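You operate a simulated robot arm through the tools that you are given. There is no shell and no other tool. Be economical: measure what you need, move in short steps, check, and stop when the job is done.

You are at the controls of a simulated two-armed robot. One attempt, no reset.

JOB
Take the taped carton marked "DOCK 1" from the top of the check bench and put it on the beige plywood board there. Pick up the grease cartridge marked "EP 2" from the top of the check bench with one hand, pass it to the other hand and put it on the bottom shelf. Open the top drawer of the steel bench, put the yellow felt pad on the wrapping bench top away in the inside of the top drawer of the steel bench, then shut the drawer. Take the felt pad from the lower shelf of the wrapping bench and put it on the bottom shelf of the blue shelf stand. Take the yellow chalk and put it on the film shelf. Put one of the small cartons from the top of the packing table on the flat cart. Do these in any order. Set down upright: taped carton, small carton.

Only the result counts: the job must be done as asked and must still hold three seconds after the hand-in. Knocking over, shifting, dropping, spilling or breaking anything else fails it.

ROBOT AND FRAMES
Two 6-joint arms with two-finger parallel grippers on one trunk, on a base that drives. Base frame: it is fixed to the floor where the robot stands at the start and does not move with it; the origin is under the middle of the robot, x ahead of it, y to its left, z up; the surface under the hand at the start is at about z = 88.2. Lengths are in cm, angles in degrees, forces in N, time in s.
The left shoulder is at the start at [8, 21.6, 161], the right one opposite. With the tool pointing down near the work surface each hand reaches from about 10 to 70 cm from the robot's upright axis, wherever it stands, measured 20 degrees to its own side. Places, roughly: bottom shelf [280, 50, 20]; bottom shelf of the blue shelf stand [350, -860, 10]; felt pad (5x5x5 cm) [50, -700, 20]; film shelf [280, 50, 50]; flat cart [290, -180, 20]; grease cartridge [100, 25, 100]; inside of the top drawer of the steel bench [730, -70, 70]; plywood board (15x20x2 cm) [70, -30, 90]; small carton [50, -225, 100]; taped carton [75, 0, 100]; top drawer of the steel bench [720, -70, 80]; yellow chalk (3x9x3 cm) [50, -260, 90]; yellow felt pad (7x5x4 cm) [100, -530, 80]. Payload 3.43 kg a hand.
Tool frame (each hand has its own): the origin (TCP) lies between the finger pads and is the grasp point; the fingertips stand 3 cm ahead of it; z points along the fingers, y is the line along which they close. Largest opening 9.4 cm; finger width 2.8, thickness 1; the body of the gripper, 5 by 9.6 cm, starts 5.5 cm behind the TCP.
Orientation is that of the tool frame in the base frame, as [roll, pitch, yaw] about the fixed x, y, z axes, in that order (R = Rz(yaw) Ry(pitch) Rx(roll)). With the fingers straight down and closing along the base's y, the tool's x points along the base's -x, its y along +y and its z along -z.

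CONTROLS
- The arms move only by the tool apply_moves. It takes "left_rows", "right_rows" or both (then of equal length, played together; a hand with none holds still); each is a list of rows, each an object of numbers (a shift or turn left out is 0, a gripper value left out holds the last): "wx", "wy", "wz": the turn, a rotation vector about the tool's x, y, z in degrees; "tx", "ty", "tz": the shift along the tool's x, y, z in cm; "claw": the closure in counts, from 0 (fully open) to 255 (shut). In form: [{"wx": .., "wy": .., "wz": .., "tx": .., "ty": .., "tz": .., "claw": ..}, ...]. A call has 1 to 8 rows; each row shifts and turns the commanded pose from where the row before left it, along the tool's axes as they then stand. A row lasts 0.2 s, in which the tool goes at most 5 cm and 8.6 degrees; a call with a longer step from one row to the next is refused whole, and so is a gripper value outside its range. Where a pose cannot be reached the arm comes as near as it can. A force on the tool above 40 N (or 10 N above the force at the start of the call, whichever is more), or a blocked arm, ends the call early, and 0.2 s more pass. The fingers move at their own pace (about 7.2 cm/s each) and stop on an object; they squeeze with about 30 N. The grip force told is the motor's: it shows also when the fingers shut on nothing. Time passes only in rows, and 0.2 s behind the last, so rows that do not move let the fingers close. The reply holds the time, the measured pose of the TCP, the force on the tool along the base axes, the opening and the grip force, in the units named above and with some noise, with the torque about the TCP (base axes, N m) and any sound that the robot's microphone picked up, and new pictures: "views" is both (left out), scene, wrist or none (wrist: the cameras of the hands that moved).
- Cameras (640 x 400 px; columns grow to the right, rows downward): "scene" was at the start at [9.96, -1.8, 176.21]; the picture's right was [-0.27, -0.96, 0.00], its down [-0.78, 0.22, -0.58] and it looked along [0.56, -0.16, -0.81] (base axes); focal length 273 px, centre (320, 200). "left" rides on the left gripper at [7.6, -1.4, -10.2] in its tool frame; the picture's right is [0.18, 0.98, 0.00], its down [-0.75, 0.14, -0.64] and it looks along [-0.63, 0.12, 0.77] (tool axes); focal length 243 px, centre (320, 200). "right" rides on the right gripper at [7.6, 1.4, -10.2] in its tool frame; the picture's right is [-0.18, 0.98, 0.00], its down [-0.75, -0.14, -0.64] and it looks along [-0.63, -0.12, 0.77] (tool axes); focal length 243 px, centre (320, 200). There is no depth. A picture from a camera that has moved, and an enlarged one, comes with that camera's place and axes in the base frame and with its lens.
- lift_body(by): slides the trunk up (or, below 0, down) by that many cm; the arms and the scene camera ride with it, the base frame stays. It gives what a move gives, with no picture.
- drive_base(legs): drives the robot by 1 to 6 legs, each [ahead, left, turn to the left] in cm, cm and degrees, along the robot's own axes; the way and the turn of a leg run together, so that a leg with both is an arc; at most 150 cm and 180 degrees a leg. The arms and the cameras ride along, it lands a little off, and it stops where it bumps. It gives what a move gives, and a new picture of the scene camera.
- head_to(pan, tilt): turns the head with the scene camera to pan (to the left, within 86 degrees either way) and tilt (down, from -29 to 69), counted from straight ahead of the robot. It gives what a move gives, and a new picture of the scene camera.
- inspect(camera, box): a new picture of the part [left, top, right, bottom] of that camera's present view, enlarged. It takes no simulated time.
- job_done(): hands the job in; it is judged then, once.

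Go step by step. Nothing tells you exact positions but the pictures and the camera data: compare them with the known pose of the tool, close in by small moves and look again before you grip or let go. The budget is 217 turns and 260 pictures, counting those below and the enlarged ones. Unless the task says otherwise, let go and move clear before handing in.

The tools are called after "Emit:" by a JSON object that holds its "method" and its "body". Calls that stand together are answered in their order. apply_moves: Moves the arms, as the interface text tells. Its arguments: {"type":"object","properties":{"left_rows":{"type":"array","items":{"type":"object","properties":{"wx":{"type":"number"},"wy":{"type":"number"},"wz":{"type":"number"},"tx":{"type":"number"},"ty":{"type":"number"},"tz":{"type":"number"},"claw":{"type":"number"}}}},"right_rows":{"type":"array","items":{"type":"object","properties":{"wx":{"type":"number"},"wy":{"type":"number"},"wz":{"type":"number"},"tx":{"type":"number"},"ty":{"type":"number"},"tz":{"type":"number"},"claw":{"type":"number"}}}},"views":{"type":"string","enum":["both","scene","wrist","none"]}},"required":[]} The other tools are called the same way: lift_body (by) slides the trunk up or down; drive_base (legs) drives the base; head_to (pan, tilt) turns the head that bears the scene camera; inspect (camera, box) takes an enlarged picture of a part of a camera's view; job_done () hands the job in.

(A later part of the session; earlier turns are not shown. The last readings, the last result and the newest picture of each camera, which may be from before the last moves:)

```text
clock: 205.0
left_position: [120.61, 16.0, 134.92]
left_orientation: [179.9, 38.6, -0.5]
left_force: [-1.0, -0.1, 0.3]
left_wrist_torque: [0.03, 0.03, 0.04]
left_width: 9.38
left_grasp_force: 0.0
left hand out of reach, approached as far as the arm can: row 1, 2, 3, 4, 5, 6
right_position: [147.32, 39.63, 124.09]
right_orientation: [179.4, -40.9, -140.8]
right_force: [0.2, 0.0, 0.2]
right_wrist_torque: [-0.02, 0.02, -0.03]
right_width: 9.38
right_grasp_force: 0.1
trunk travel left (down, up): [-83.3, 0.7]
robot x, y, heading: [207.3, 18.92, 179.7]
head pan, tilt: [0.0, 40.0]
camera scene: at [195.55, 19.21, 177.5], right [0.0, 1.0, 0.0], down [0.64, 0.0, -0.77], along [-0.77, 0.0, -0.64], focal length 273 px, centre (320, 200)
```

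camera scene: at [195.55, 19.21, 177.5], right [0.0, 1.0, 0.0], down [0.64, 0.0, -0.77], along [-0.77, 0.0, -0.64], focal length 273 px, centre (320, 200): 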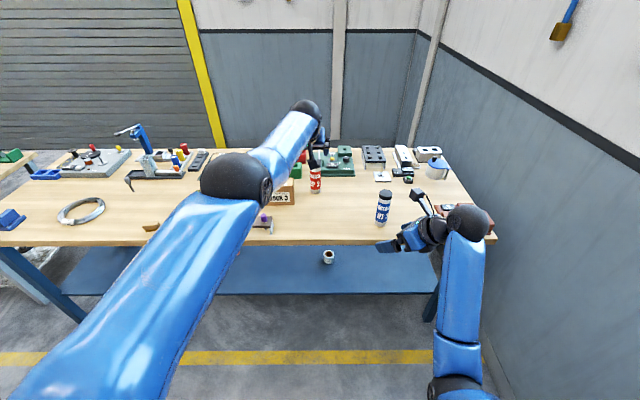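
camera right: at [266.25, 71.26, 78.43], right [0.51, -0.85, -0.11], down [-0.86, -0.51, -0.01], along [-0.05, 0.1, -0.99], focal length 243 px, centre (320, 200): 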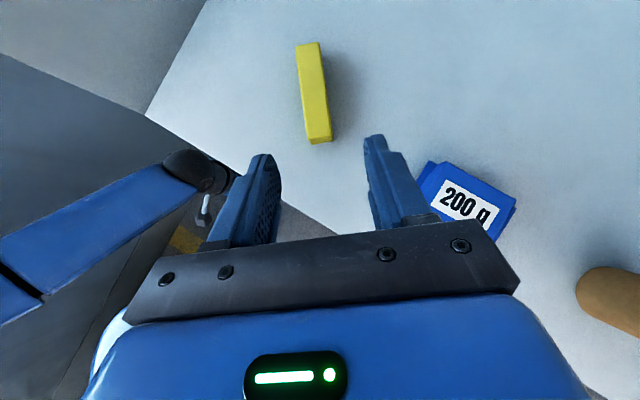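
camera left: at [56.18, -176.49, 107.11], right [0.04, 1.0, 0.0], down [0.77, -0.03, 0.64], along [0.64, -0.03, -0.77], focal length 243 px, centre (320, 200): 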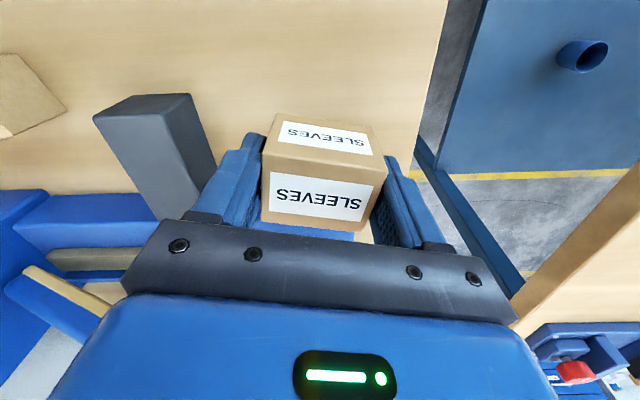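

The left arm works best stretched, and that is what this reach needs, so I'll use base and trunk motion for its positioning. First I'll pull the right hand back and up, out of the way.

Emit:
{"method": "apply_moves", "body": {"right_rows": [{"tx": -0.35, "tz": -3.6, "ty": -2.1}, {"tx": -0.35, "tz": -3.6, "ty": -2.1}, {"tx": -0.35, "tz": -3.6, "ty": -2.1}, {"tx": -0.35, "tz": -3.6, "ty": -2.1}, {"tx": -0.35, "tz": -3.6, "ty": -2.1}, {"tx": -0.35, "tz": -3.6, "ty": -2.1}, {}], "views": "scene"}}

```text
clock: 206.6
left_position: [120.6, 15.88, 134.98]
left_orientation: [179.9, 38.6, -0.5]
left_force: [0.3, -0.7, 0.5]
left_wrist_torque: [0.0, -0.01, 0.01]
left_width: 9.41
left_grasp_force: 0.0
right_position: [161.09, 36.43, 125.12]
right_orientation: [179.2, -41.3, -140.9]
right_force: [0.5, 0.2, -0.7]
right_wrist_torque: [0.01, 0.0, 0.0]
right_width: 9.43
right_grasp_force: 0.1
right hand out of reach, approached as far as the arm can: row 2, 3, 4, 5, 6
trunk travel left (down, up): [-83.3, 0.7]
robot x, y, heading: [206.9, 19.51, 179.8]
head pan, tilt: [0.0, 40.0]
camera scene: at [195.51, 19.2, 177.5], right [0.0, 1.0, 0.0], down [0.64, 0.0, -0.77], along [-0.77, 0.0, -0.64], focal length 273 px, centre (320, 200)
```

scene: 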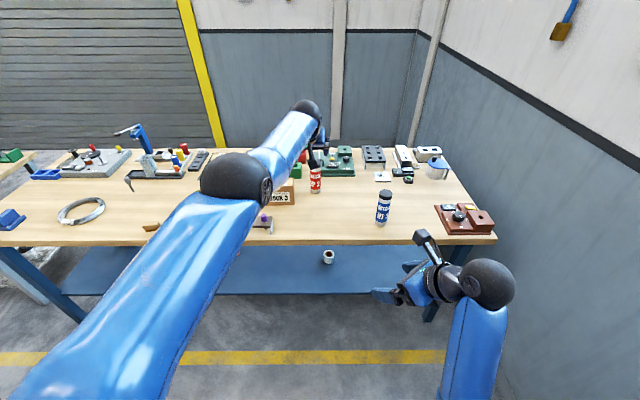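

I'll swing the left hand down on its own so the trunk needs only a small drop.

Emit:
{"method": "apply_moves", "body": {"left_rows": [{"tx": 2.7, "tz": 3.4}, {"tx": 2.7, "tz": 3.4}, {"tx": 2.7, "tz": 3.4}, {"tx": 2.7, "tz": 3.4}, {"tx": 2.7, "tz": 3.4}, {"tx": 2.7, "tz": 3.4}, {}], "views": "none"}}

```text
clock: 208.2
left_position: [124.63, 15.9, 110.83]
left_orientation: [180.0, 38.7, -0.3]
left_force: [-0.2, -0.2, -0.1]
left_wrist_torque: [0.02, 0.0, -0.01]
left_width: 9.41
left_grasp_force: 0.0
left hand out of reach, approached as far as the arm can: row 3, 4, 5, 6
right_position: [161.08, 36.53, 125.18]
right_orientation: [179.2, -41.4, -140.9]
right_force: [0.3, -0.2, 0.4]
right_wrist_torque: [0.0, -0.02, -0.03]
right_width: 9.4
right_grasp_force: 0.1
trunk travel left (down, up): [-83.3, 0.7]
robot x, y, heading: [206.92, 19.28, 179.4]
head pan, tilt: [0.0, 40.0]
```

Lower the trunk to grip height and drive toward the EP 2 cartridge, stopping short to check alignment.

Emit:
{"method": "lift_body", "body": {"by": -15}}

Emit:
{"method": "drive_base", "body": {"legs": [[27, -1.2, 0.4]]}}

Emit:
{"method": "inspect", "body": {"camera": "left", "box": [0, 0, 640, 400]}}

```text
clock: 210.0
left_position: [124.54, 15.94, 95.94]
left_orientation: [179.9, 38.6, -0.6]
left_force: [0.0, -0.1, -0.6]
left_wrist_torque: [0.03, 0.0, -0.02]
left_width: 9.4
left_grasp_force: 0.1
right_position: [161.05, 36.66, 110.22]
right_orientation: [179.2, -41.3, -140.9]
right_force: [0.1, -0.3, -0.2]
right_wrist_torque: [0.0, 0.01, 0.0]
right_width: 9.4
right_grasp_force: 0.0
trunk travel left (down, up): [-68.3, 15.7]
robot x, y, heading: [206.85, 18.97, 180.0]
head pan, tilt: [0.0, 40.0]
```

```text
clock: 211.8
left_position: [98.42, 16.37, 95.9]
left_orientation: [179.9, 38.8, -0.2]
left_force: [0.3, -0.1, 0.2]
left_wrist_torque: [0.02, -0.01, 0.03]
left_width: 9.42
left_grasp_force: 0.0
right_position: [134.6, 37.28, 110.17]
right_orientation: [179.1, -41.4, -140.3]
right_force: [-0.3, -0.1, 0.0]
right_wrist_torque: [-0.02, 0.0, 0.01]
right_width: 9.39
right_grasp_force: 0.1
trunk travel left (down, up): [-68.3, 15.7]
robot x, y, heading: [180.69, 20.35, -179.8]
head pan, tilt: [0.0, 40.0]
camera scene: at [169.4, 20.3, 162.53], right [0.0, 1.0, 0.0], down [0.64, 0.0, -0.77], along [-0.77, 0.0, -0.64], focal length 273 px, centre (320, 200)
```

scene: 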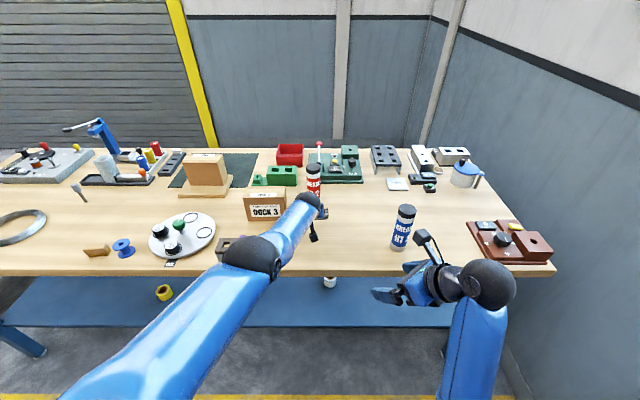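

```text
1.00 times, centred on (320, 200) of left (not enlarged: the box is as wide or as high as the picture)
camera zoom: at [110.71, 17.82, 99.31], right [0.14, -0.98, -0.11], down [-0.19, -0.14, 0.97], along [-0.97, -0.12, -0.2], focal length 243 px, centre (320, 200)
```

zoom: 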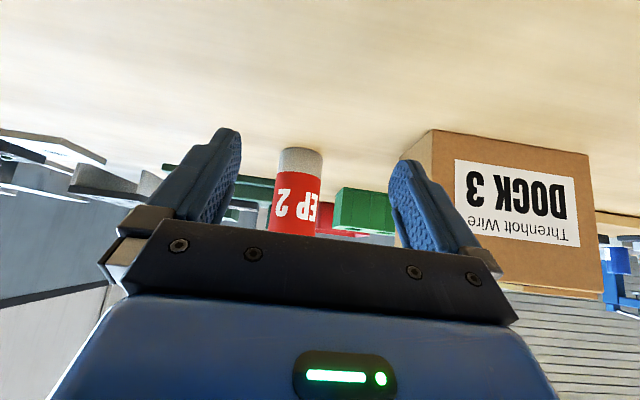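

Alignment is close (cartridge at about y 17.6, x 81). I'll drive in the remaining 16.3 cm with a 1.2 cm sideways correction.

Emit:
{"method": "drive_base", "body": {"legs": [[8, -1.2, -0.2], [6, 0, 0]]}}

Emit:
{"method": "inspect", "body": {"camera": "left", "box": [0, 0, 640, 400]}}

```text
clock: 213.5
left_position: [85.37, 18.07, 96.98]
left_orientation: [179.8, 39.6, -0.4]
left_force: [2.4, -0.5, 2.1]
left_wrist_torque: [0.04, 0.02, 0.03]
left_width: 9.42
left_grasp_force: 0.0
right_position: [122.02, 38.74, 110.82]
right_orientation: [178.6, -41.9, -140.1]
right_force: [0.9, 0.5, 0.7]
right_wrist_torque: [0.03, 0.06, -0.08]
right_width: 9.41
right_grasp_force: 0.1
trunk travel left (down, up): [-68.3, 15.7]
robot x, y, heading: [167.06, 21.43, 179.8]
head pan, tilt: [0.0, 40.0]
camera scene: at [157.22, 21.6, 162.67], right [0.0, 1.0, 0.0], down [0.63, 0.0, -0.78], along [-0.78, 0.0, -0.63], focal length 273 px, centre (320, 200)
```

scene: 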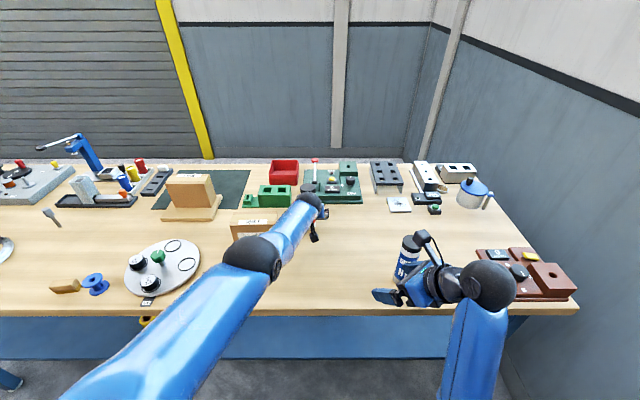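

```text
1.00 times, centred on (320, 200) of left (not enlarged: the box is as wide or as high as the picture)
camera zoom: at [97.82, 19.46, 100.17], right [0.14, -0.98, -0.12], down [-0.17, -0.14, 0.97], along [-0.98, -0.11, -0.19], focal length 243 px, centre (320, 200)
```

zoom: 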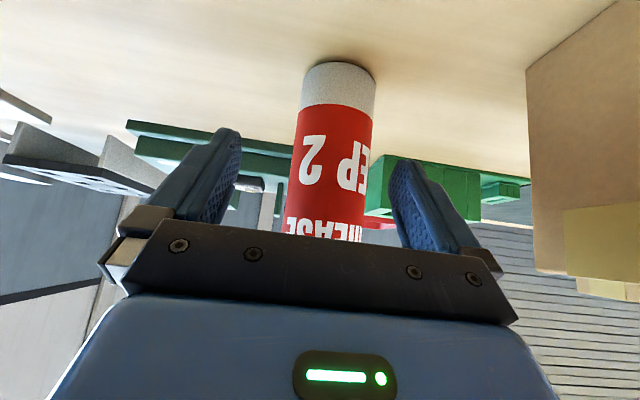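

Nearly in. I'll shift 0.5 cm sideways and drive 3 cm more.

Emit:
{"method": "apply_moves", "body": {"left_rows": [{"ty": 0.6}, {}], "views": "none"}}

Emit:
{"method": "drive_base", "body": {"legs": [[3, 0, 0]]}}

Emit:
{"method": "inspect", "body": {"camera": "left", "box": [120, 0, 520, 260]}}

```text
clock: 214.1
left_position: [84.56, 17.64, 96.18]
left_orientation: [179.9, 39.0, -0.5]
left_force: [0.5, -0.2, -0.3]
left_wrist_torque: [0.01, 0.01, 0.02]
left_width: 9.41
left_grasp_force: 0.1
right_position: [121.25, 38.78, 110.24]
right_orientation: [179.0, -41.5, -140.6]
right_force: [1.5, -0.2, 0.2]
right_wrist_torque: [0.03, 0.04, 0.01]
right_width: 9.39
right_grasp_force: 0.2
trunk travel left (down, up): [-68.3, 15.7]
robot x, y, heading: [166.65, 21.39, 179.7]
head pan, tilt: [0.0, 40.0]
```

```text
clock: 214.9
left_position: [82.01, 17.59, 96.42]
left_orientation: [179.8, 39.3, -0.4]
left_force: [0.8, 0.6, 0.2]
left_wrist_torque: [0.01, 0.03, 0.01]
left_width: 9.4
left_grasp_force: 0.0
right_position: [118.67, 38.74, 110.41]
right_orientation: [178.8, -41.8, -140.5]
right_force: [1.1, 1.4, -0.2]
right_wrist_torque: [-0.02, 0.01, -0.02]
right_width: 9.39
right_grasp_force: 0.0
trunk travel left (down, up): [-68.3, 15.7]
robot x, y, heading: [164.12, 21.18, 179.9]
head pan, tilt: [0.0, 40.0]
camera scene: at [153.47, 21.52, 162.61], right [0.0, 1.0, 0.0], down [0.64, 0.0, -0.77], along [-0.77, 0.0, -0.64], focal length 273 px, centre (320, 200)
```

scene: 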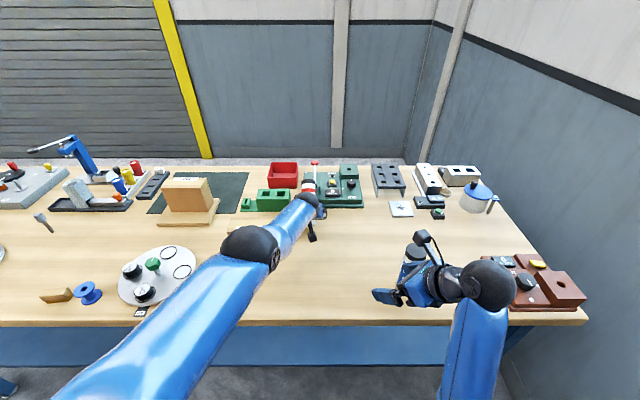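

```text
1.54 times, centred on (320, 130) of left
camera zoom: at [94.45, 18.87, 99.79], right [0.14, -0.98, -0.11], down [-0.18, -0.14, 0.97], along [-0.97, -0.11, -0.2], focal length 373 px, centre (320, 308)
```

zoom: 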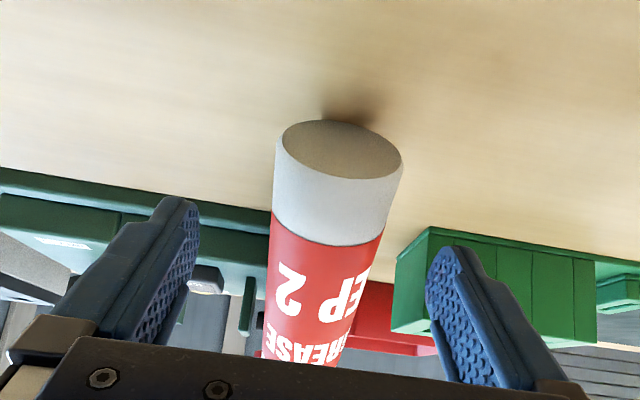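

The palm has tipped the cartridge slightly away, but it is between the fingers. I'll close on it right now.

Emit:
{"method": "apply_moves", "body": {"left_rows": [{"claw": 255}, {}, {}, {}], "views": "both"}}

```text
clock: 215.9
left_position: [81.58, 17.69, 96.32]
left_orientation: [180.0, 39.1, -0.5]
left_force: [6.4, 0.9, 14.5]
left_wrist_torque: [0.01, -0.08, 0.02]
left_width: 0.0
left_grasp_force: 30.1
right_position: [118.31, 38.79, 110.22]
right_orientation: [178.9, -41.5, -140.5]
right_force: [0.1, 0.2, -0.1]
right_wrist_torque: [-0.03, 0.0, -0.01]
right_width: 9.38
right_grasp_force: 0.0
trunk travel left (down, up): [-68.3, 15.7]
robot x, y, heading: [164.14, 21.28, 180.1]
head pan, tilt: [0.0, 40.0]
camera scene: at [152.84, 21.57, 162.56], right [0.0, 1.0, 0.0], down [0.64, 0.0, -0.77], along [-0.77, 0.0, -0.64], focal length 273 px, centre (320, 200)
camera left: at [94.0, 18.96, 99.64], right [0.14, -0.98, -0.12], down [-0.18, -0.14, 0.97], along [-0.97, -0.11, -0.2], focal length 243 px, centre (320, 200)
```

scene: 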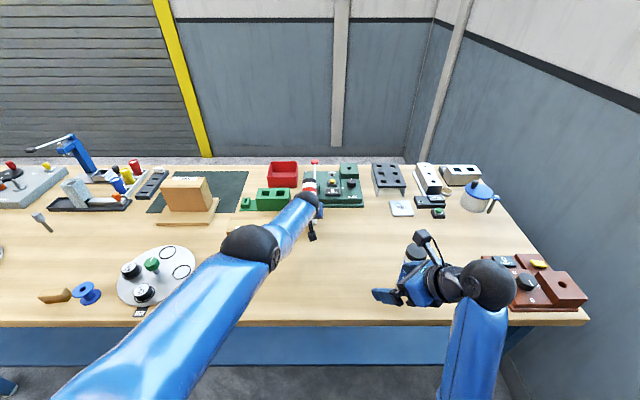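
left: 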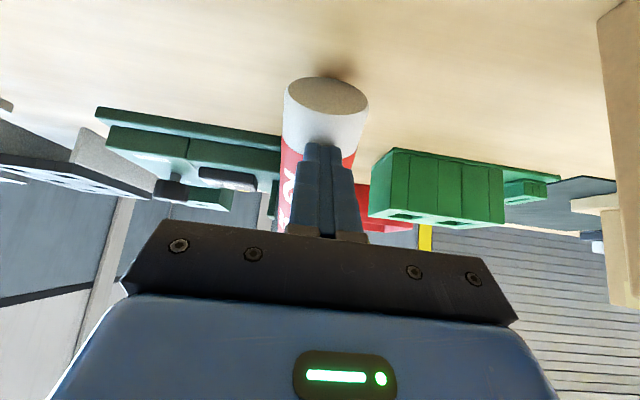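

The cartridge leans away beyond the fingers. Let me look closely.

Emit:
{"method": "inspect", "body": {"camera": "scene", "box": [250, 140, 380, 240]}}

Emit:
{"method": "inspect", "body": {"camera": "left", "box": [220, 50, 440, 240]}}

```text
4.00 times, centred on (315, 190) of scene
camera zoom: at [152.84, 21.57, 162.56], right [0.0, 1.0, 0.0], down [0.64, 0.0, -0.77], along [-0.77, 0.0, -0.64], focal length 1091 px, centre (340, 240)
```

zoom: 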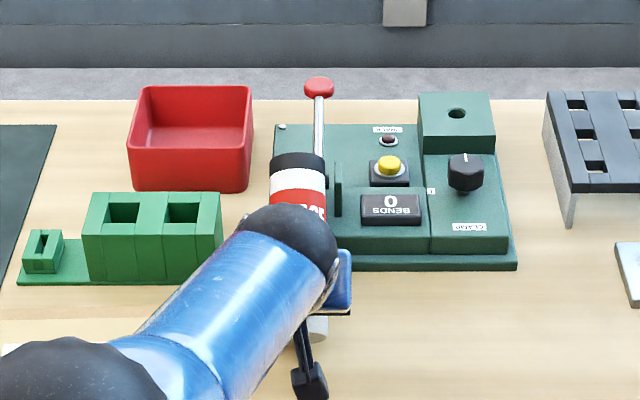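

```text
2.11 times, centred on (330, 145) of left
camera zoom: at [94.0, 18.96, 99.64], right [0.14, -0.98, -0.12], down [-0.18, -0.14, 0.97], along [-0.97, -0.11, -0.2], focal length 511 px, centre (299, 316)
```

zoom: 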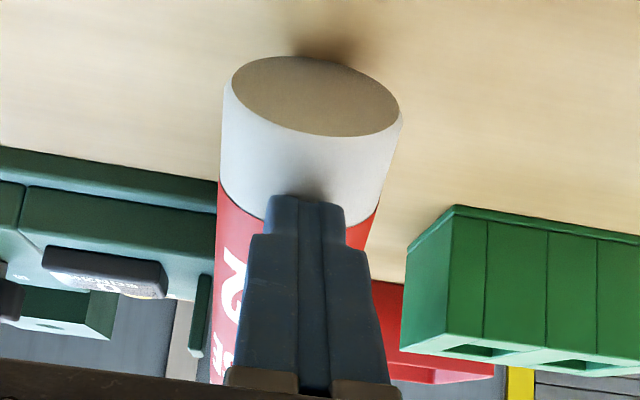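

It now leans against the green fixture, its axis roughly perpendicular to my fingers. I'll open the fingers so they straddle it and look again.

Emit:
{"method": "apply_moves", "body": {"left_rows": [{"claw": 0}, {}, {}, {}], "views": "wrist"}}

Emit:
{"method": "inspect", "body": {"camera": "scene", "box": [250, 140, 380, 240]}}

```text
clock: 216.9
left_position: [81.35, 17.51, 95.84]
left_orientation: [179.8, 38.7, -0.4]
left_force: [-0.2, 1.5, -0.1]
left_wrist_torque: [0.0, 0.01, 0.0]
left_width: 9.39
left_grasp_force: 0.0
right_position: [117.84, 38.76, 110.12]
right_orientation: [179.3, -41.2, -140.7]
right_force: [0.2, 1.2, 0.0]
right_wrist_torque: [-0.03, -0.01, 0.03]
right_width: 9.39
right_grasp_force: 0.0
trunk travel left (down, up): [-68.3, 15.7]
robot x, y, heading: [164.09, 21.44, 179.6]
head pan, tilt: [0.0, 40.0]
camera left: at [93.86, 18.85, 99.22], right [0.14, -0.98, -0.11], down [-0.19, -0.14, 0.97], along [-0.97, -0.11, -0.2], focal length 243 px, centre (320, 200)
```

left: 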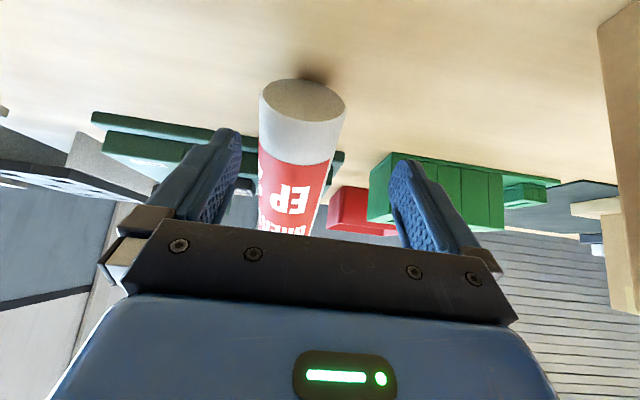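

```text
4.00 times, centred on (315, 190) of scene
camera zoom: at [152.4, 21.53, 162.5], right [0.0, 1.0, 0.0], down [0.64, 0.0, -0.77], along [-0.77, 0.0, -0.64], focal length 1091 px, centre (340, 240)
```

zoom: 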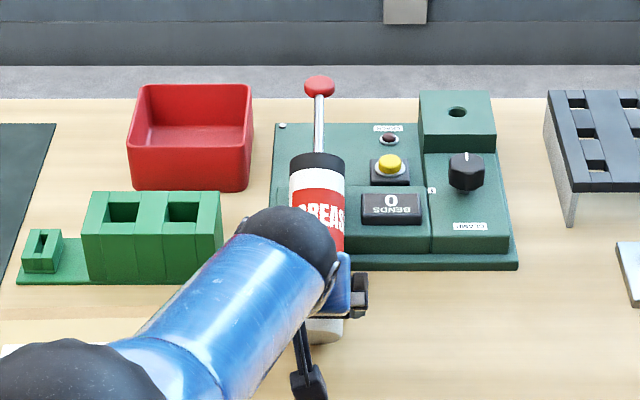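

The cartridge rolled about 1.5 cm to +y and rests stably. I'll recenter, then advance along the finger direction with the trunk and base.

Emit:
{"method": "apply_moves", "body": {"left_rows": [{"ty": -1.5}, {}], "views": "none"}}

Emit:
{"method": "lift_body", "body": {"by": -1.5}}

Emit:
{"method": "drive_base", "body": {"legs": [[2.5, 0, 0]]}}

Emit:
{"method": "inspect", "body": {"camera": "left", "box": [120, 0, 520, 260]}}

```text
clock: 217.5
left_position: [81.66, 19.11, 95.88]
left_orientation: [179.9, 38.8, -0.5]
left_force: [-0.7, 0.1, -0.4]
left_wrist_torque: [0.04, -0.03, 0.01]
left_width: 9.4
left_grasp_force: 0.0
right_position: [118.04, 38.75, 110.14]
right_orientation: [179.3, -41.3, -140.7]
right_force: [-0.4, 0.8, -0.3]
right_wrist_torque: [0.0, 0.02, -0.03]
right_width: 9.39
right_grasp_force: 0.0
trunk travel left (down, up): [-68.3, 15.7]
robot x, y, heading: [164.22, 21.47, 179.8]
head pan, tilt: [0.0, 40.0]
```

```text
clock: 218.1
left_position: [81.64, 19.04, 94.33]
left_orientation: [179.8, 38.7, -0.4]
left_force: [0.3, -0.5, -0.2]
left_wrist_torque: [-0.03, 0.03, -0.02]
left_width: 9.41
left_grasp_force: 0.0
right_position: [117.87, 38.54, 108.62]
right_orientation: [179.2, -41.3, -140.7]
right_force: [0.1, 0.4, 0.1]
right_wrist_torque: [-0.03, 0.03, -0.03]
right_width: 9.41
right_grasp_force: 0.1
trunk travel left (down, up): [-66.8, 17.2]
robot x, y, heading: [164.01, 21.41, 180.1]
head pan, tilt: [0.0, 40.0]
```

```text
clock: 218.9
left_position: [79.79, 19.12, 95.01]
left_orientation: [180.0, 39.3, -0.5]
left_force: [0.1, -0.2, 1.3]
left_wrist_torque: [-0.03, 0.02, 0.0]
left_width: 9.39
left_grasp_force: 0.1
right_position: [116.13, 38.71, 108.89]
right_orientation: [178.9, -41.6, -140.5]
right_force: [0.7, -0.6, -0.5]
right_wrist_torque: [0.04, 0.03, 0.0]
right_width: 9.39
right_grasp_force: 0.0
trunk travel left (down, up): [-66.8, 17.2]
robot x, y, heading: [161.67, 21.35, 179.7]
head pan, tilt: [0.0, 40.0]
camera scene: at [150.81, 21.52, 161.08], right [0.0, 1.0, 0.0], down [0.64, 0.0, -0.77], along [-0.77, 0.0, -0.64], focal length 273 px, centre (320, 200)
```

scene: 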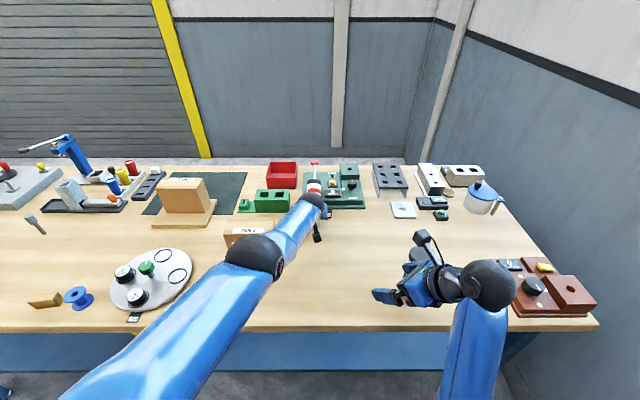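

```text
1.54 times, centred on (320, 130) of left
camera zoom: at [92.11, 20.38, 98.2], right [0.14, -0.98, -0.12], down [-0.18, -0.14, 0.97], along [-0.97, -0.11, -0.2], focal length 373 px, centre (320, 308)
```

zoom: 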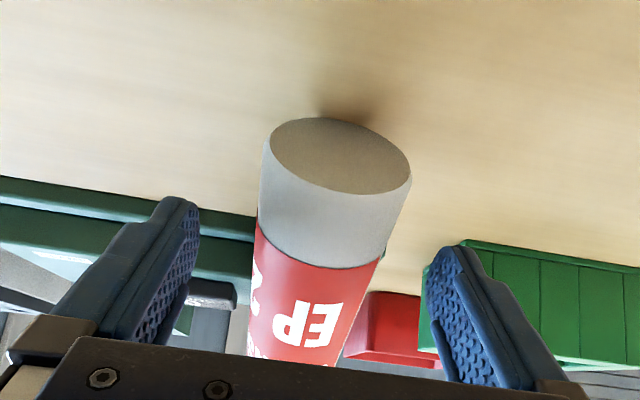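

Well centred. Lower 1.7 cm more, then close.

Emit:
{"method": "lift_body", "body": {"by": -1.8}}

Emit:
{"method": "apply_moves", "body": {"left_rows": [{"claw": 255}, {}, {}, {}], "views": "both"}}

```text
clock: 219.6
left_position: [79.5, 19.22, 92.84]
left_orientation: [-179.9, 39.0, -0.5]
left_force: [0.3, -0.2, 1.4]
left_wrist_torque: [-0.01, 0.0, 0.03]
left_width: 9.42
left_grasp_force: 0.0
right_position: [115.78, 38.68, 106.89]
right_orientation: [179.1, -41.4, -140.7]
right_force: [0.5, -0.6, -0.6]
right_wrist_torque: [-0.01, 0.01, -0.01]
right_width: 9.39
right_grasp_force: 0.0
trunk travel left (down, up): [-65.0, 19.0]
robot x, y, heading: [161.49, 21.24, 180.0]
head pan, tilt: [0.0, 40.0]
```

```text
clock: 220.6
left_position: [79.19, 18.98, 92.49]
left_orientation: [179.9, 38.7, -0.5]
left_force: [1.6, -0.3, -0.5]
left_wrist_torque: [0.01, -0.26, 0.01]
left_width: 5.34
left_grasp_force: 30.0
right_position: [115.48, 38.61, 106.69]
right_orientation: [179.2, -41.3, -140.7]
right_force: [-1.0, -0.2, 0.3]
right_wrist_torque: [0.0, 0.03, 0.0]
right_width: 9.41
right_grasp_force: 0.0
trunk travel left (down, up): [-65.0, 19.0]
robot x, y, heading: [161.36, 21.37, 179.7]
head pan, tilt: [0.0, 40.0]
camera scene: at [149.89, 21.53, 159.2], right [0.0, 1.0, 0.0], down [0.64, 0.0, -0.77], along [-0.77, 0.0, -0.64], focal length 273 px, centre (320, 200)
camera left: at [91.61, 20.38, 95.92], right [0.14, -0.98, -0.11], down [-0.19, -0.14, 0.97], along [-0.97, -0.11, -0.2], focal length 243 px, centre (320, 200)
```

scene: 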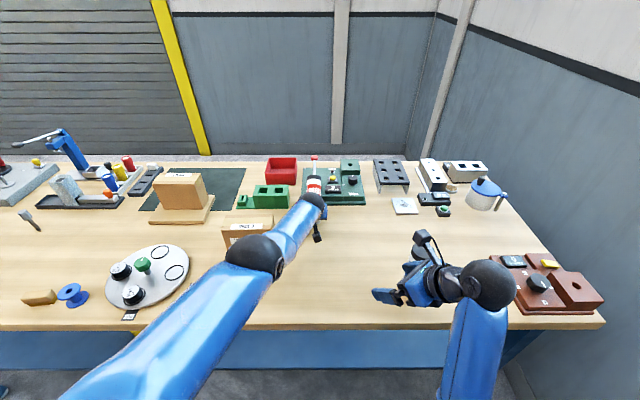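
left: 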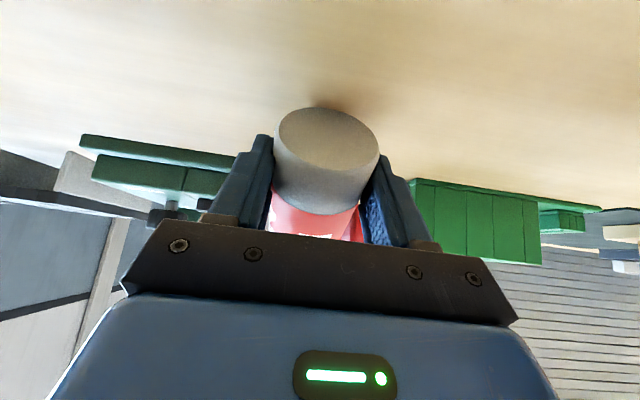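

Gripped (5.3 cm). Lift it with the trunk.

Emit:
{"method": "lift_body", "body": {"by": 16}}

Emit:
{"method": "inspect", "body": {"camera": "scene", "box": [250, 120, 410, 240]}}

```text
clock: 222.4
left_position: [79.1, 18.96, 108.5]
left_orientation: [179.8, 38.7, -0.5]
left_force: [0.6, -0.2, -3.6]
left_wrist_torque: [0.0, -0.26, 0.04]
left_width: 5.38
left_grasp_force: 29.9
right_position: [115.5, 38.58, 122.82]
right_orientation: [179.3, -41.2, -140.7]
right_force: [0.1, 0.6, 0.1]
right_wrist_torque: [0.02, 0.01, -0.02]
right_width: 9.37
right_grasp_force: 0.1
trunk travel left (down, up): [-81.0, 3.0]
robot x, y, heading: [161.3, 20.83, 179.7]
head pan, tilt: [0.0, 40.0]
```

```text
3.33 times, centred on (330, 180) of scene
camera zoom: at [149.8, 21.54, 175.19], right [0.0, 1.0, 0.0], down [0.64, 0.0, -0.77], along [-0.77, 0.0, -0.64], focal length 910 px, centre (287, 267)
```

zoom: 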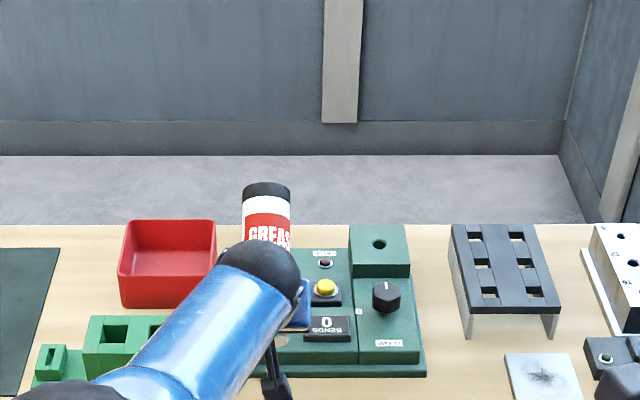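

Lifted cleanly. I'll back into the aisle, then check the bench fixture.

Emit:
{"method": "drive_base", "body": {"legs": [[-42, 0, 0]]}}

Emit:
{"method": "inspect", "body": {"camera": "scene", "box": [220, 100, 420, 225]}}

```text
clock: 225.0
left_position: [120.94, 19.57, 108.36]
left_orientation: [180.0, 38.6, -1.0]
left_force: [0.0, 0.7, -4.2]
left_wrist_torque: [0.01, -0.31, 0.0]
left_width: 5.31
left_grasp_force: 30.3
right_position: [157.27, 38.93, 122.66]
right_orientation: [179.3, -41.3, -141.2]
right_force: [0.2, -0.4, -0.5]
right_wrist_torque: [-0.01, -0.03, 0.01]
right_width: 9.4
right_grasp_force: 0.1
trunk travel left (down, up): [-81.0, 3.0]
robot x, y, heading: [203.33, 20.67, 179.3]
head pan, tilt: [0.0, 40.0]
camera scene: at [191.35, 21.39, 175.15], right [0.01, 1.0, 0.0], down [0.65, -0.01, -0.76], along [-0.76, 0.01, -0.65], focal length 273 px, centre (320, 200)
```

scene: 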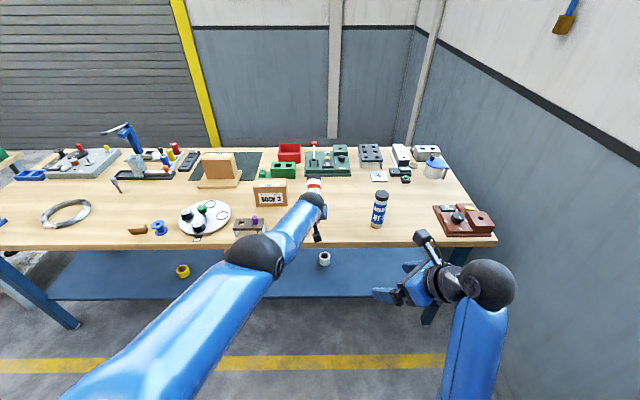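

```text
3.20 times, centred on (320, 162) of scene
camera zoom: at [191.35, 21.39, 175.15], right [0.01, 1.0, 0.0], down [0.65, -0.01, -0.76], along [-0.76, 0.01, -0.65], focal length 873 px, centre (320, 320)
```

zoom: 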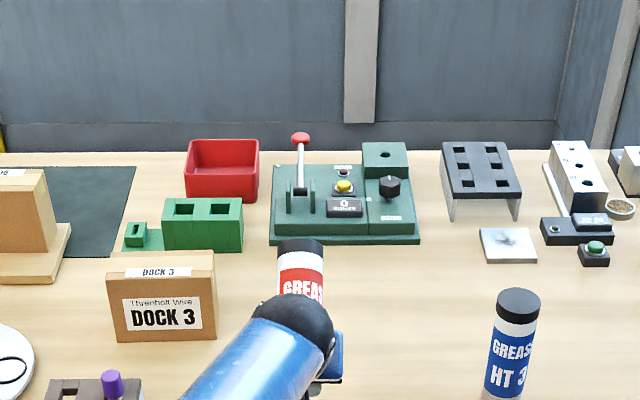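

The fixture is undisturbed. Now I'll level the left hand so the cartridge stands upright for the hand-over.

Emit:
{"method": "apply_moves", "body": {"left_rows": [{"wy": -7.2}, {"wy": -7.2}, {"wy": -7.2}, {"wy": -7.2}, {"wy": -7.2}, {"wy": -7.2}, {"wy": -7.2}, {}], "views": "both"}}

```text
clock: 226.8
left_position: [121.89, 20.91, 109.99]
left_orientation: [177.6, 89.1, -3.2]
left_force: [-0.4, -0.2, -4.3]
left_wrist_torque: [0.0, -0.09, -0.03]
left_width: 5.31
left_grasp_force: 30.2
left hand out of reach, approached as far as the arm can: row 1, 2, 6, 7
right_position: [157.58, 38.85, 122.7]
right_orientation: [179.2, -41.3, -141.3]
right_force: [0.3, 0.1, -1.1]
right_wrist_torque: [0.0, -0.02, 0.0]
right_width: 9.39
right_grasp_force: 0.0
trunk travel left (down, up): [-81.0, 3.0]
robot x, y, heading: [203.43, 21.12, 179.5]
head pan, tilt: [0.0, 40.0]
camera scene: at [191.77, 21.41, 175.19], right [0.01, 1.0, 0.0], down [0.64, -0.01, -0.77], along [-0.77, 0.01, -0.64], focal length 273 px, centre (320, 200)
camera left: at [132.23, 22.13, 102.55], right [-0.01, -0.98, -0.18], down [0.63, -0.15, 0.76], along [-0.78, -0.11, 0.62], focal length 243 px, centre (320, 200)
```

scene: 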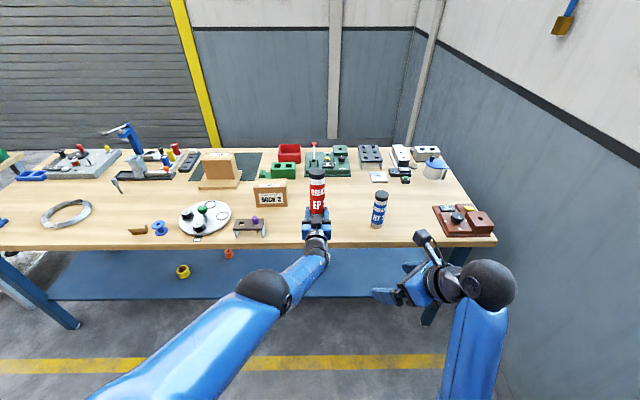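
left: 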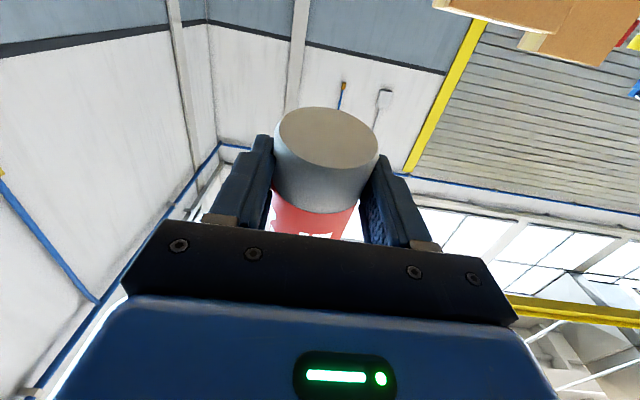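

The cartridge stands upright in the left hand. Zoom in to locate it precisely.

Emit:
{"method": "inspect", "body": {"camera": "scene", "box": [270, 150, 370, 260]}}

```text
3.64 times, centred on (320, 205) of scene
camera zoom: at [191.77, 21.41, 175.19], right [0.01, 1.0, 0.0], down [0.64, -0.01, -0.77], along [-0.77, 0.01, -0.64], focal length 992 px, centre (320, 182)
```

zoom: 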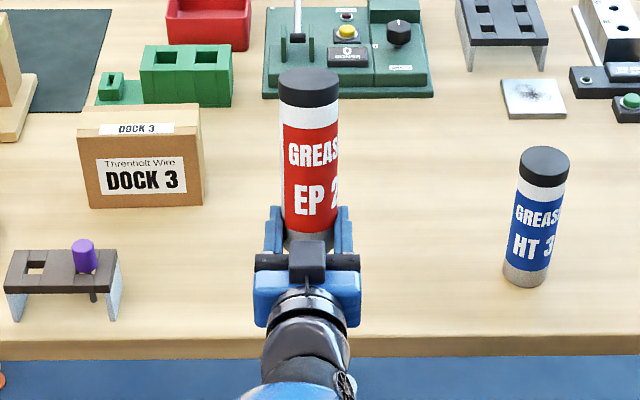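

I'll level the right hand and bring it to a standoff 12 cm from the cartridge's upper part (z ≈ 120).

Emit:
{"method": "apply_moves", "body": {"right_rows": [{"wy": 8.1}, {"wy": 8.1}, {"wy": 8.1}, {"wy": 8.1}, {"wy": 8.1}, {"wy": 8.1}, {}], "views": "none"}}

Emit:
{"method": "apply_moves", "body": {"right_rows": [{"tz": 4.58, "ty": 1.48, "tx": -0.4}, {"tz": 4.58, "ty": 1.48, "tx": -0.4}, {"tz": 4.58, "ty": 1.48, "tx": -0.4}, {"tz": 4.58, "ty": 1.48, "tx": -0.4}, {"tz": 4.58, "ty": 1.48, "tx": -0.4}, {"tz": 4.58, "ty": 1.48, "tx": -0.4}, {}], "views": "both"}}

```text
clock: 228.4
left_position: [121.85, 20.87, 109.99]
left_orientation: [177.5, 89.1, -3.5]
left_force: [-0.6, -0.2, -3.6]
left_wrist_torque: [-0.02, -0.08, 0.0]
left_width: 5.31
left_grasp_force: 29.8
right_position: [157.44, 38.87, 122.69]
right_orientation: [93.5, -89.5, -55.5]
right_force: [0.2, -0.1, -0.1]
right_wrist_torque: [0.02, 0.0, -0.04]
right_width: 9.4
right_grasp_force: 0.2
trunk travel left (down, up): [-81.0, 3.0]
robot x, y, heading: [203.2, 21.34, 179.4]
head pan, tilt: [0.0, 40.0]
```

```text
clock: 230.0
left_position: [121.91, 20.91, 109.97]
left_orientation: [177.0, 89.2, -4.0]
left_force: [-0.4, 0.6, -5.0]
left_wrist_torque: [-0.01, -0.12, 0.0]
left_width: 5.32
left_grasp_force: 29.6
right_position: [130.17, 28.66, 120.56]
right_orientation: [96.0, -89.3, -57.9]
right_force: [0.5, -0.1, -1.0]
right_wrist_torque: [-0.03, -0.01, -0.03]
right_width: 9.41
right_grasp_force: 0.0
trunk travel left (down, up): [-81.0, 3.0]
robot x, y, heading: [203.49, 21.11, 179.7]
head pan, tilt: [0.0, 40.0]
camera scene: at [191.83, 21.39, 175.2], right [0.01, 1.0, 0.0], down [0.64, -0.01, -0.77], along [-0.77, 0.01, -0.64], focal length 273 px, centre (320, 200)
camera right: at [137.41, 36.12, 128.08], right [-0.61, 0.77, -0.17], down [0.59, 0.29, -0.75], along [-0.53, -0.56, -0.63], focal length 243 px, centre (320, 200)
```

scene: 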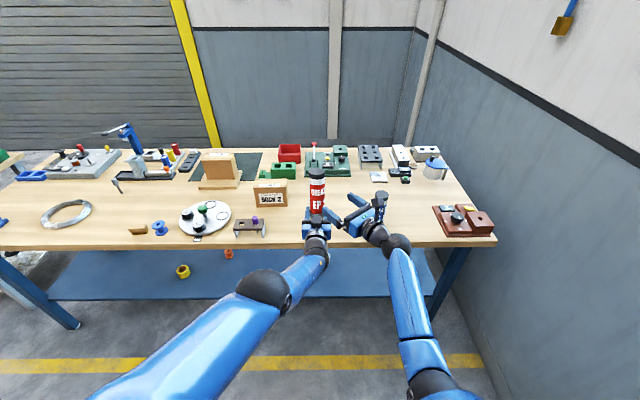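
right: 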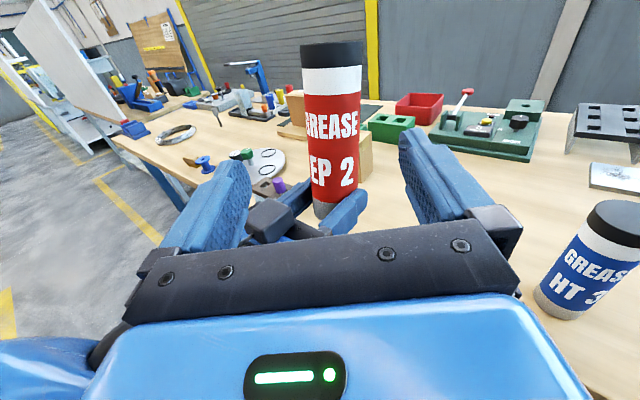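

Clear view: the cartridge is about 1.2 cm to the right of the finger axis. I'll shift, raise 1.2 cm for clearance, and advance.

Emit:
{"method": "apply_moves", "body": {"right_rows": [{"ty": 1.2, "tx": 1.2}, {"tz": 3}, {"tz": 3}, {"tz": 2}, {}], "views": "both"}}

```text
clock: 231.2
left_position: [121.81, 20.97, 110.07]
left_orientation: [176.2, 89.3, -4.8]
left_force: [0.4, -0.5, -3.8]
left_wrist_torque: [0.04, -0.12, -0.01]
left_width: 5.3
left_grasp_force: 29.9
right_position: [123.17, 24.81, 121.45]
right_orientation: [99.0, -89.4, -60.8]
right_force: [0.2, 0.7, 0.0]
right_wrist_torque: [0.01, 0.0, 0.0]
right_width: 9.38
right_grasp_force: 0.0
trunk travel left (down, up): [-81.0, 3.0]
robot x, y, heading: [203.38, 21.16, 179.7]
head pan, tilt: [0.0, 40.0]
camera scene: at [191.77, 21.43, 175.19], right [0.01, 1.0, 0.0], down [0.64, -0.01, -0.77], along [-0.77, 0.01, -0.64], focal length 273 px, centre (320, 200)
camera right: at [130.55, 32.35, 129.16], right [-0.61, 0.77, -0.17], down [0.59, 0.29, -0.75], along [-0.53, -0.56, -0.63], focal length 243 px, centre (320, 200)
```

scene: 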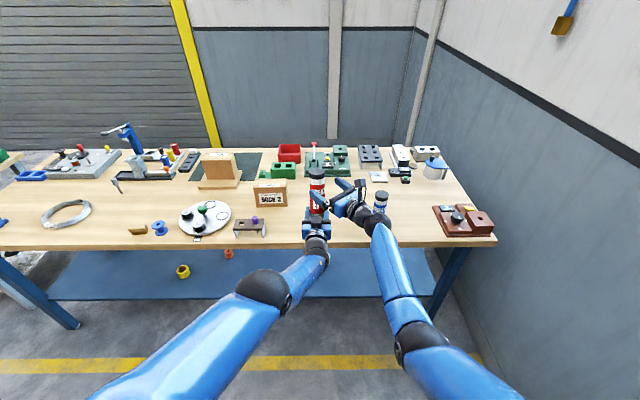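
right: 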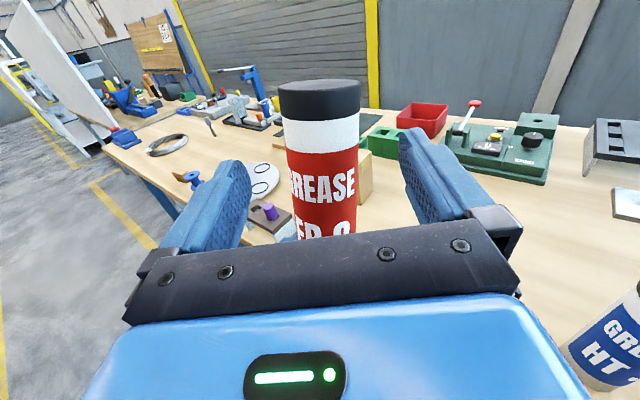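

Centred. Advance 3.5 cm and close the right hand.

Emit:
{"method": "apply_moves", "body": {"right_rows": [{"tz": 1.8}, {"tz": 1.7}, {"claw": 255}, {}, {}, {}], "views": "both"}}

```text
clock: 232.6
left_position: [121.72, 20.94, 109.86]
left_orientation: [-177.6, 89.2, 1.6]
left_force: [6.0, -4.7, -4.2]
left_wrist_torque: [0.95, 0.55, 0.53]
left_width: 5.35
left_grasp_force: 30.5
right_position: [120.57, 22.83, 121.52]
right_orientation: [98.7, -89.3, -60.5]
right_force: [-6.1, 4.2, -0.4]
right_wrist_torque: [-0.44, 0.03, -0.59]
right_width: 5.66
right_grasp_force: 29.5
trunk travel left (down, up): [-81.0, 3.0]
robot x, y, heading: [203.1, 21.25, 179.4]
head pan, tilt: [0.0, 40.0]
camera scene: at [191.74, 21.37, 175.19], right [0.01, 1.0, 0.0], down [0.64, -0.01, -0.77], along [-0.77, 0.01, -0.64], focal length 273 px, centre (320, 200)
camera right: at [127.84, 30.12, 129.2], right [-0.61, 0.77, -0.17], down [0.59, 0.29, -0.75], along [-0.53, -0.56, -0.63], focal length 243 px, centre (320, 200)
```

scene: 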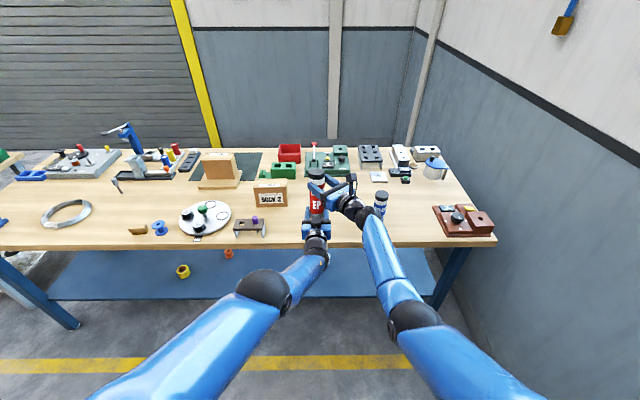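
right: 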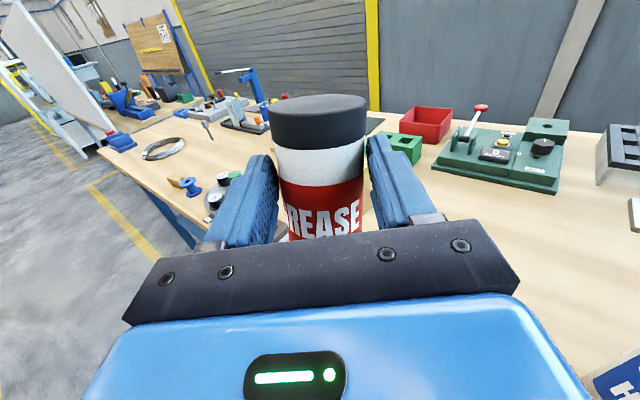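

Both hands hold it. Open the left hand, then lift the right hand with the cartridge out of it.

Emit:
{"method": "apply_moves", "body": {"left_rows": [{"claw": 0}, {}, {}, {}, {}, {}, {}], "right_rows": [{}, {}, {}, {"tx": 2}, {"tx": 3}, {"tx": 3}, {}], "views": "both"}}

```text
clock: 234.2
left_position: [121.85, 20.85, 109.84]
left_orientation: [177.0, 89.2, -3.9]
left_force: [-0.7, 0.6, 0.9]
left_wrist_torque: [0.0, 0.01, -0.02]
left_width: 9.39
left_grasp_force: 0.0
right_position: [120.81, 22.8, 129.62]
right_orientation: [105.8, -89.4, -67.5]
right_force: [0.0, -0.5, -3.7]
right_wrist_torque: [0.06, -0.06, -0.01]
right_width: 5.3
right_grasp_force: 30.2
trunk travel left (down, up): [-81.0, 3.0]
robot x, y, heading: [203.37, 21.33, 179.5]
head pan, tilt: [0.0, 40.0]
camera scene: at [191.74, 21.4, 175.19], right [0.01, 1.0, 0.0], down [0.64, -0.01, -0.77], along [-0.77, 0.01, -0.64], focal length 273 px, centre (320, 200)
camera right: at [128.05, 30.14, 137.3], right [-0.61, 0.77, -0.17], down [0.59, 0.29, -0.75], along [-0.53, -0.56, -0.63], focal length 243 px, centre (320, 200)
camera left: at [132.19, 22.11, 102.56], right [-0.01, -0.98, -0.18], down [0.63, -0.15, 0.76], along [-0.78, -0.11, 0.62], focal length 243 px, centre (320, 200)
```

scene: 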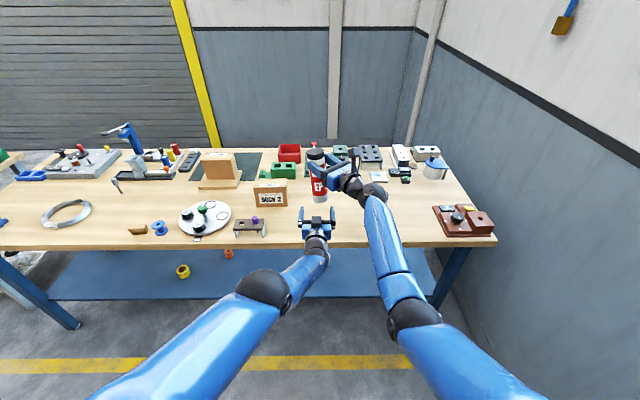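
right: 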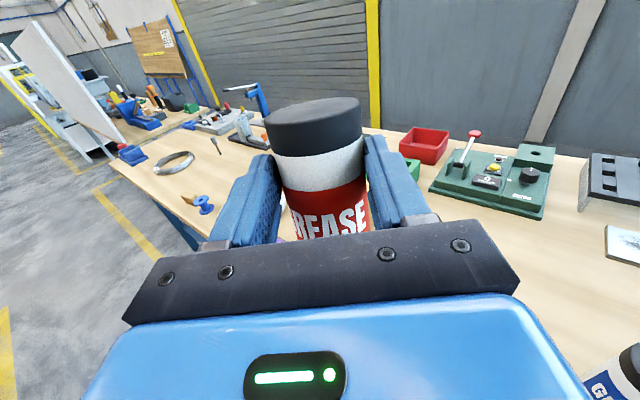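
left: 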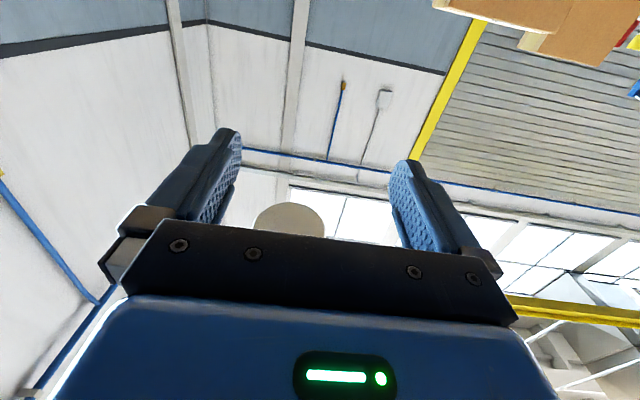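

Hand-over done. I'll try to retract the left hand straight back.

Emit:
{"method": "apply_moves", "body": {"left_rows": [{"tz": -4.5}, {"tz": -4.5}, {"tz": -4.5}, {"tz": -4.5}, {"tz": -4.5}, {"tz": -4.5}, {}], "views": "scene"}}

```text
clock: 235.8
left_position: [148.79, 20.39, 110.16]
left_orientation: [176.1, 89.2, -4.8]
left_force: [-0.5, -0.1, 0.7]
left_wrist_torque: [-0.02, 0.01, -0.02]
left_width: 9.38
left_grasp_force: 0.0
left hand out of reach, approached as far as the arm can: row 1
right_position: [120.76, 22.76, 129.73]
right_orientation: [101.6, -89.3, -63.3]
right_force: [-0.2, -0.8, -4.5]
right_wrist_torque: [0.06, -0.07, -0.01]
right_width: 5.29
right_grasp_force: 30.6
trunk travel left (down, up): [-81.0, 3.0]
robot x, y, heading: [203.49, 21.14, 179.3]
head pan, tilt: [0.0, 40.0]
camera scene: at [191.78, 21.37, 175.19], right [0.01, 1.0, 0.0], down [0.64, -0.01, -0.77], along [-0.77, 0.01, -0.64], focal length 273 px, centre (320, 200)
```

scene: 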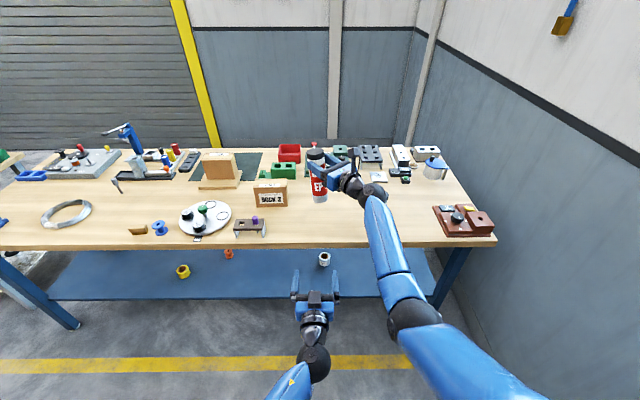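

The left arm folds properly again. Retract the right hand with the cartridge, and move the left hand outward.

Emit:
{"method": "apply_moves", "body": {"right_rows": [{"tz": -4.8}, {"tz": -4.8}, {"tz": -4.8}, {"tz": -4.8}, {"tz": -4.8}, {"tz": -4.8}, {}], "left_rows": [{"ty": 4}, {"ty": 4}, {"ty": 4}, {"ty": 4}, {"tz": -2}, {}, {}], "views": "scene"}}

```text
clock: 237.4
left_position: [150.54, 4.56, 110.26]
left_orientation: [178.6, 89.1, -2.5]
left_force: [-0.1, 0.1, -0.3]
left_wrist_torque: [0.01, 0.02, 0.02]
left_width: 9.43
left_grasp_force: 0.0
right_position: [143.21, 40.27, 129.41]
right_orientation: [104.8, -89.3, -66.5]
right_force: [0.5, -0.2, -4.2]
right_wrist_torque: [0.04, -0.07, 0.01]
right_width: 5.3
right_grasp_force: 29.7
trunk travel left (down, up): [-81.0, 3.0]
robot x, y, heading: [203.66, 21.36, 179.5]
head pan, tilt: [0.0, 40.0]
camera scene: at [191.63, 21.39, 175.18], right [0.01, 1.0, 0.0], down [0.64, -0.01, -0.76], along [-0.76, 0.01, -0.64], focal length 273 px, centre (320, 200)
```

scene: 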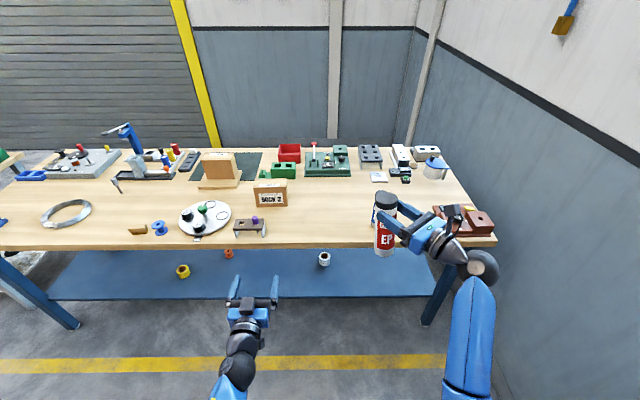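

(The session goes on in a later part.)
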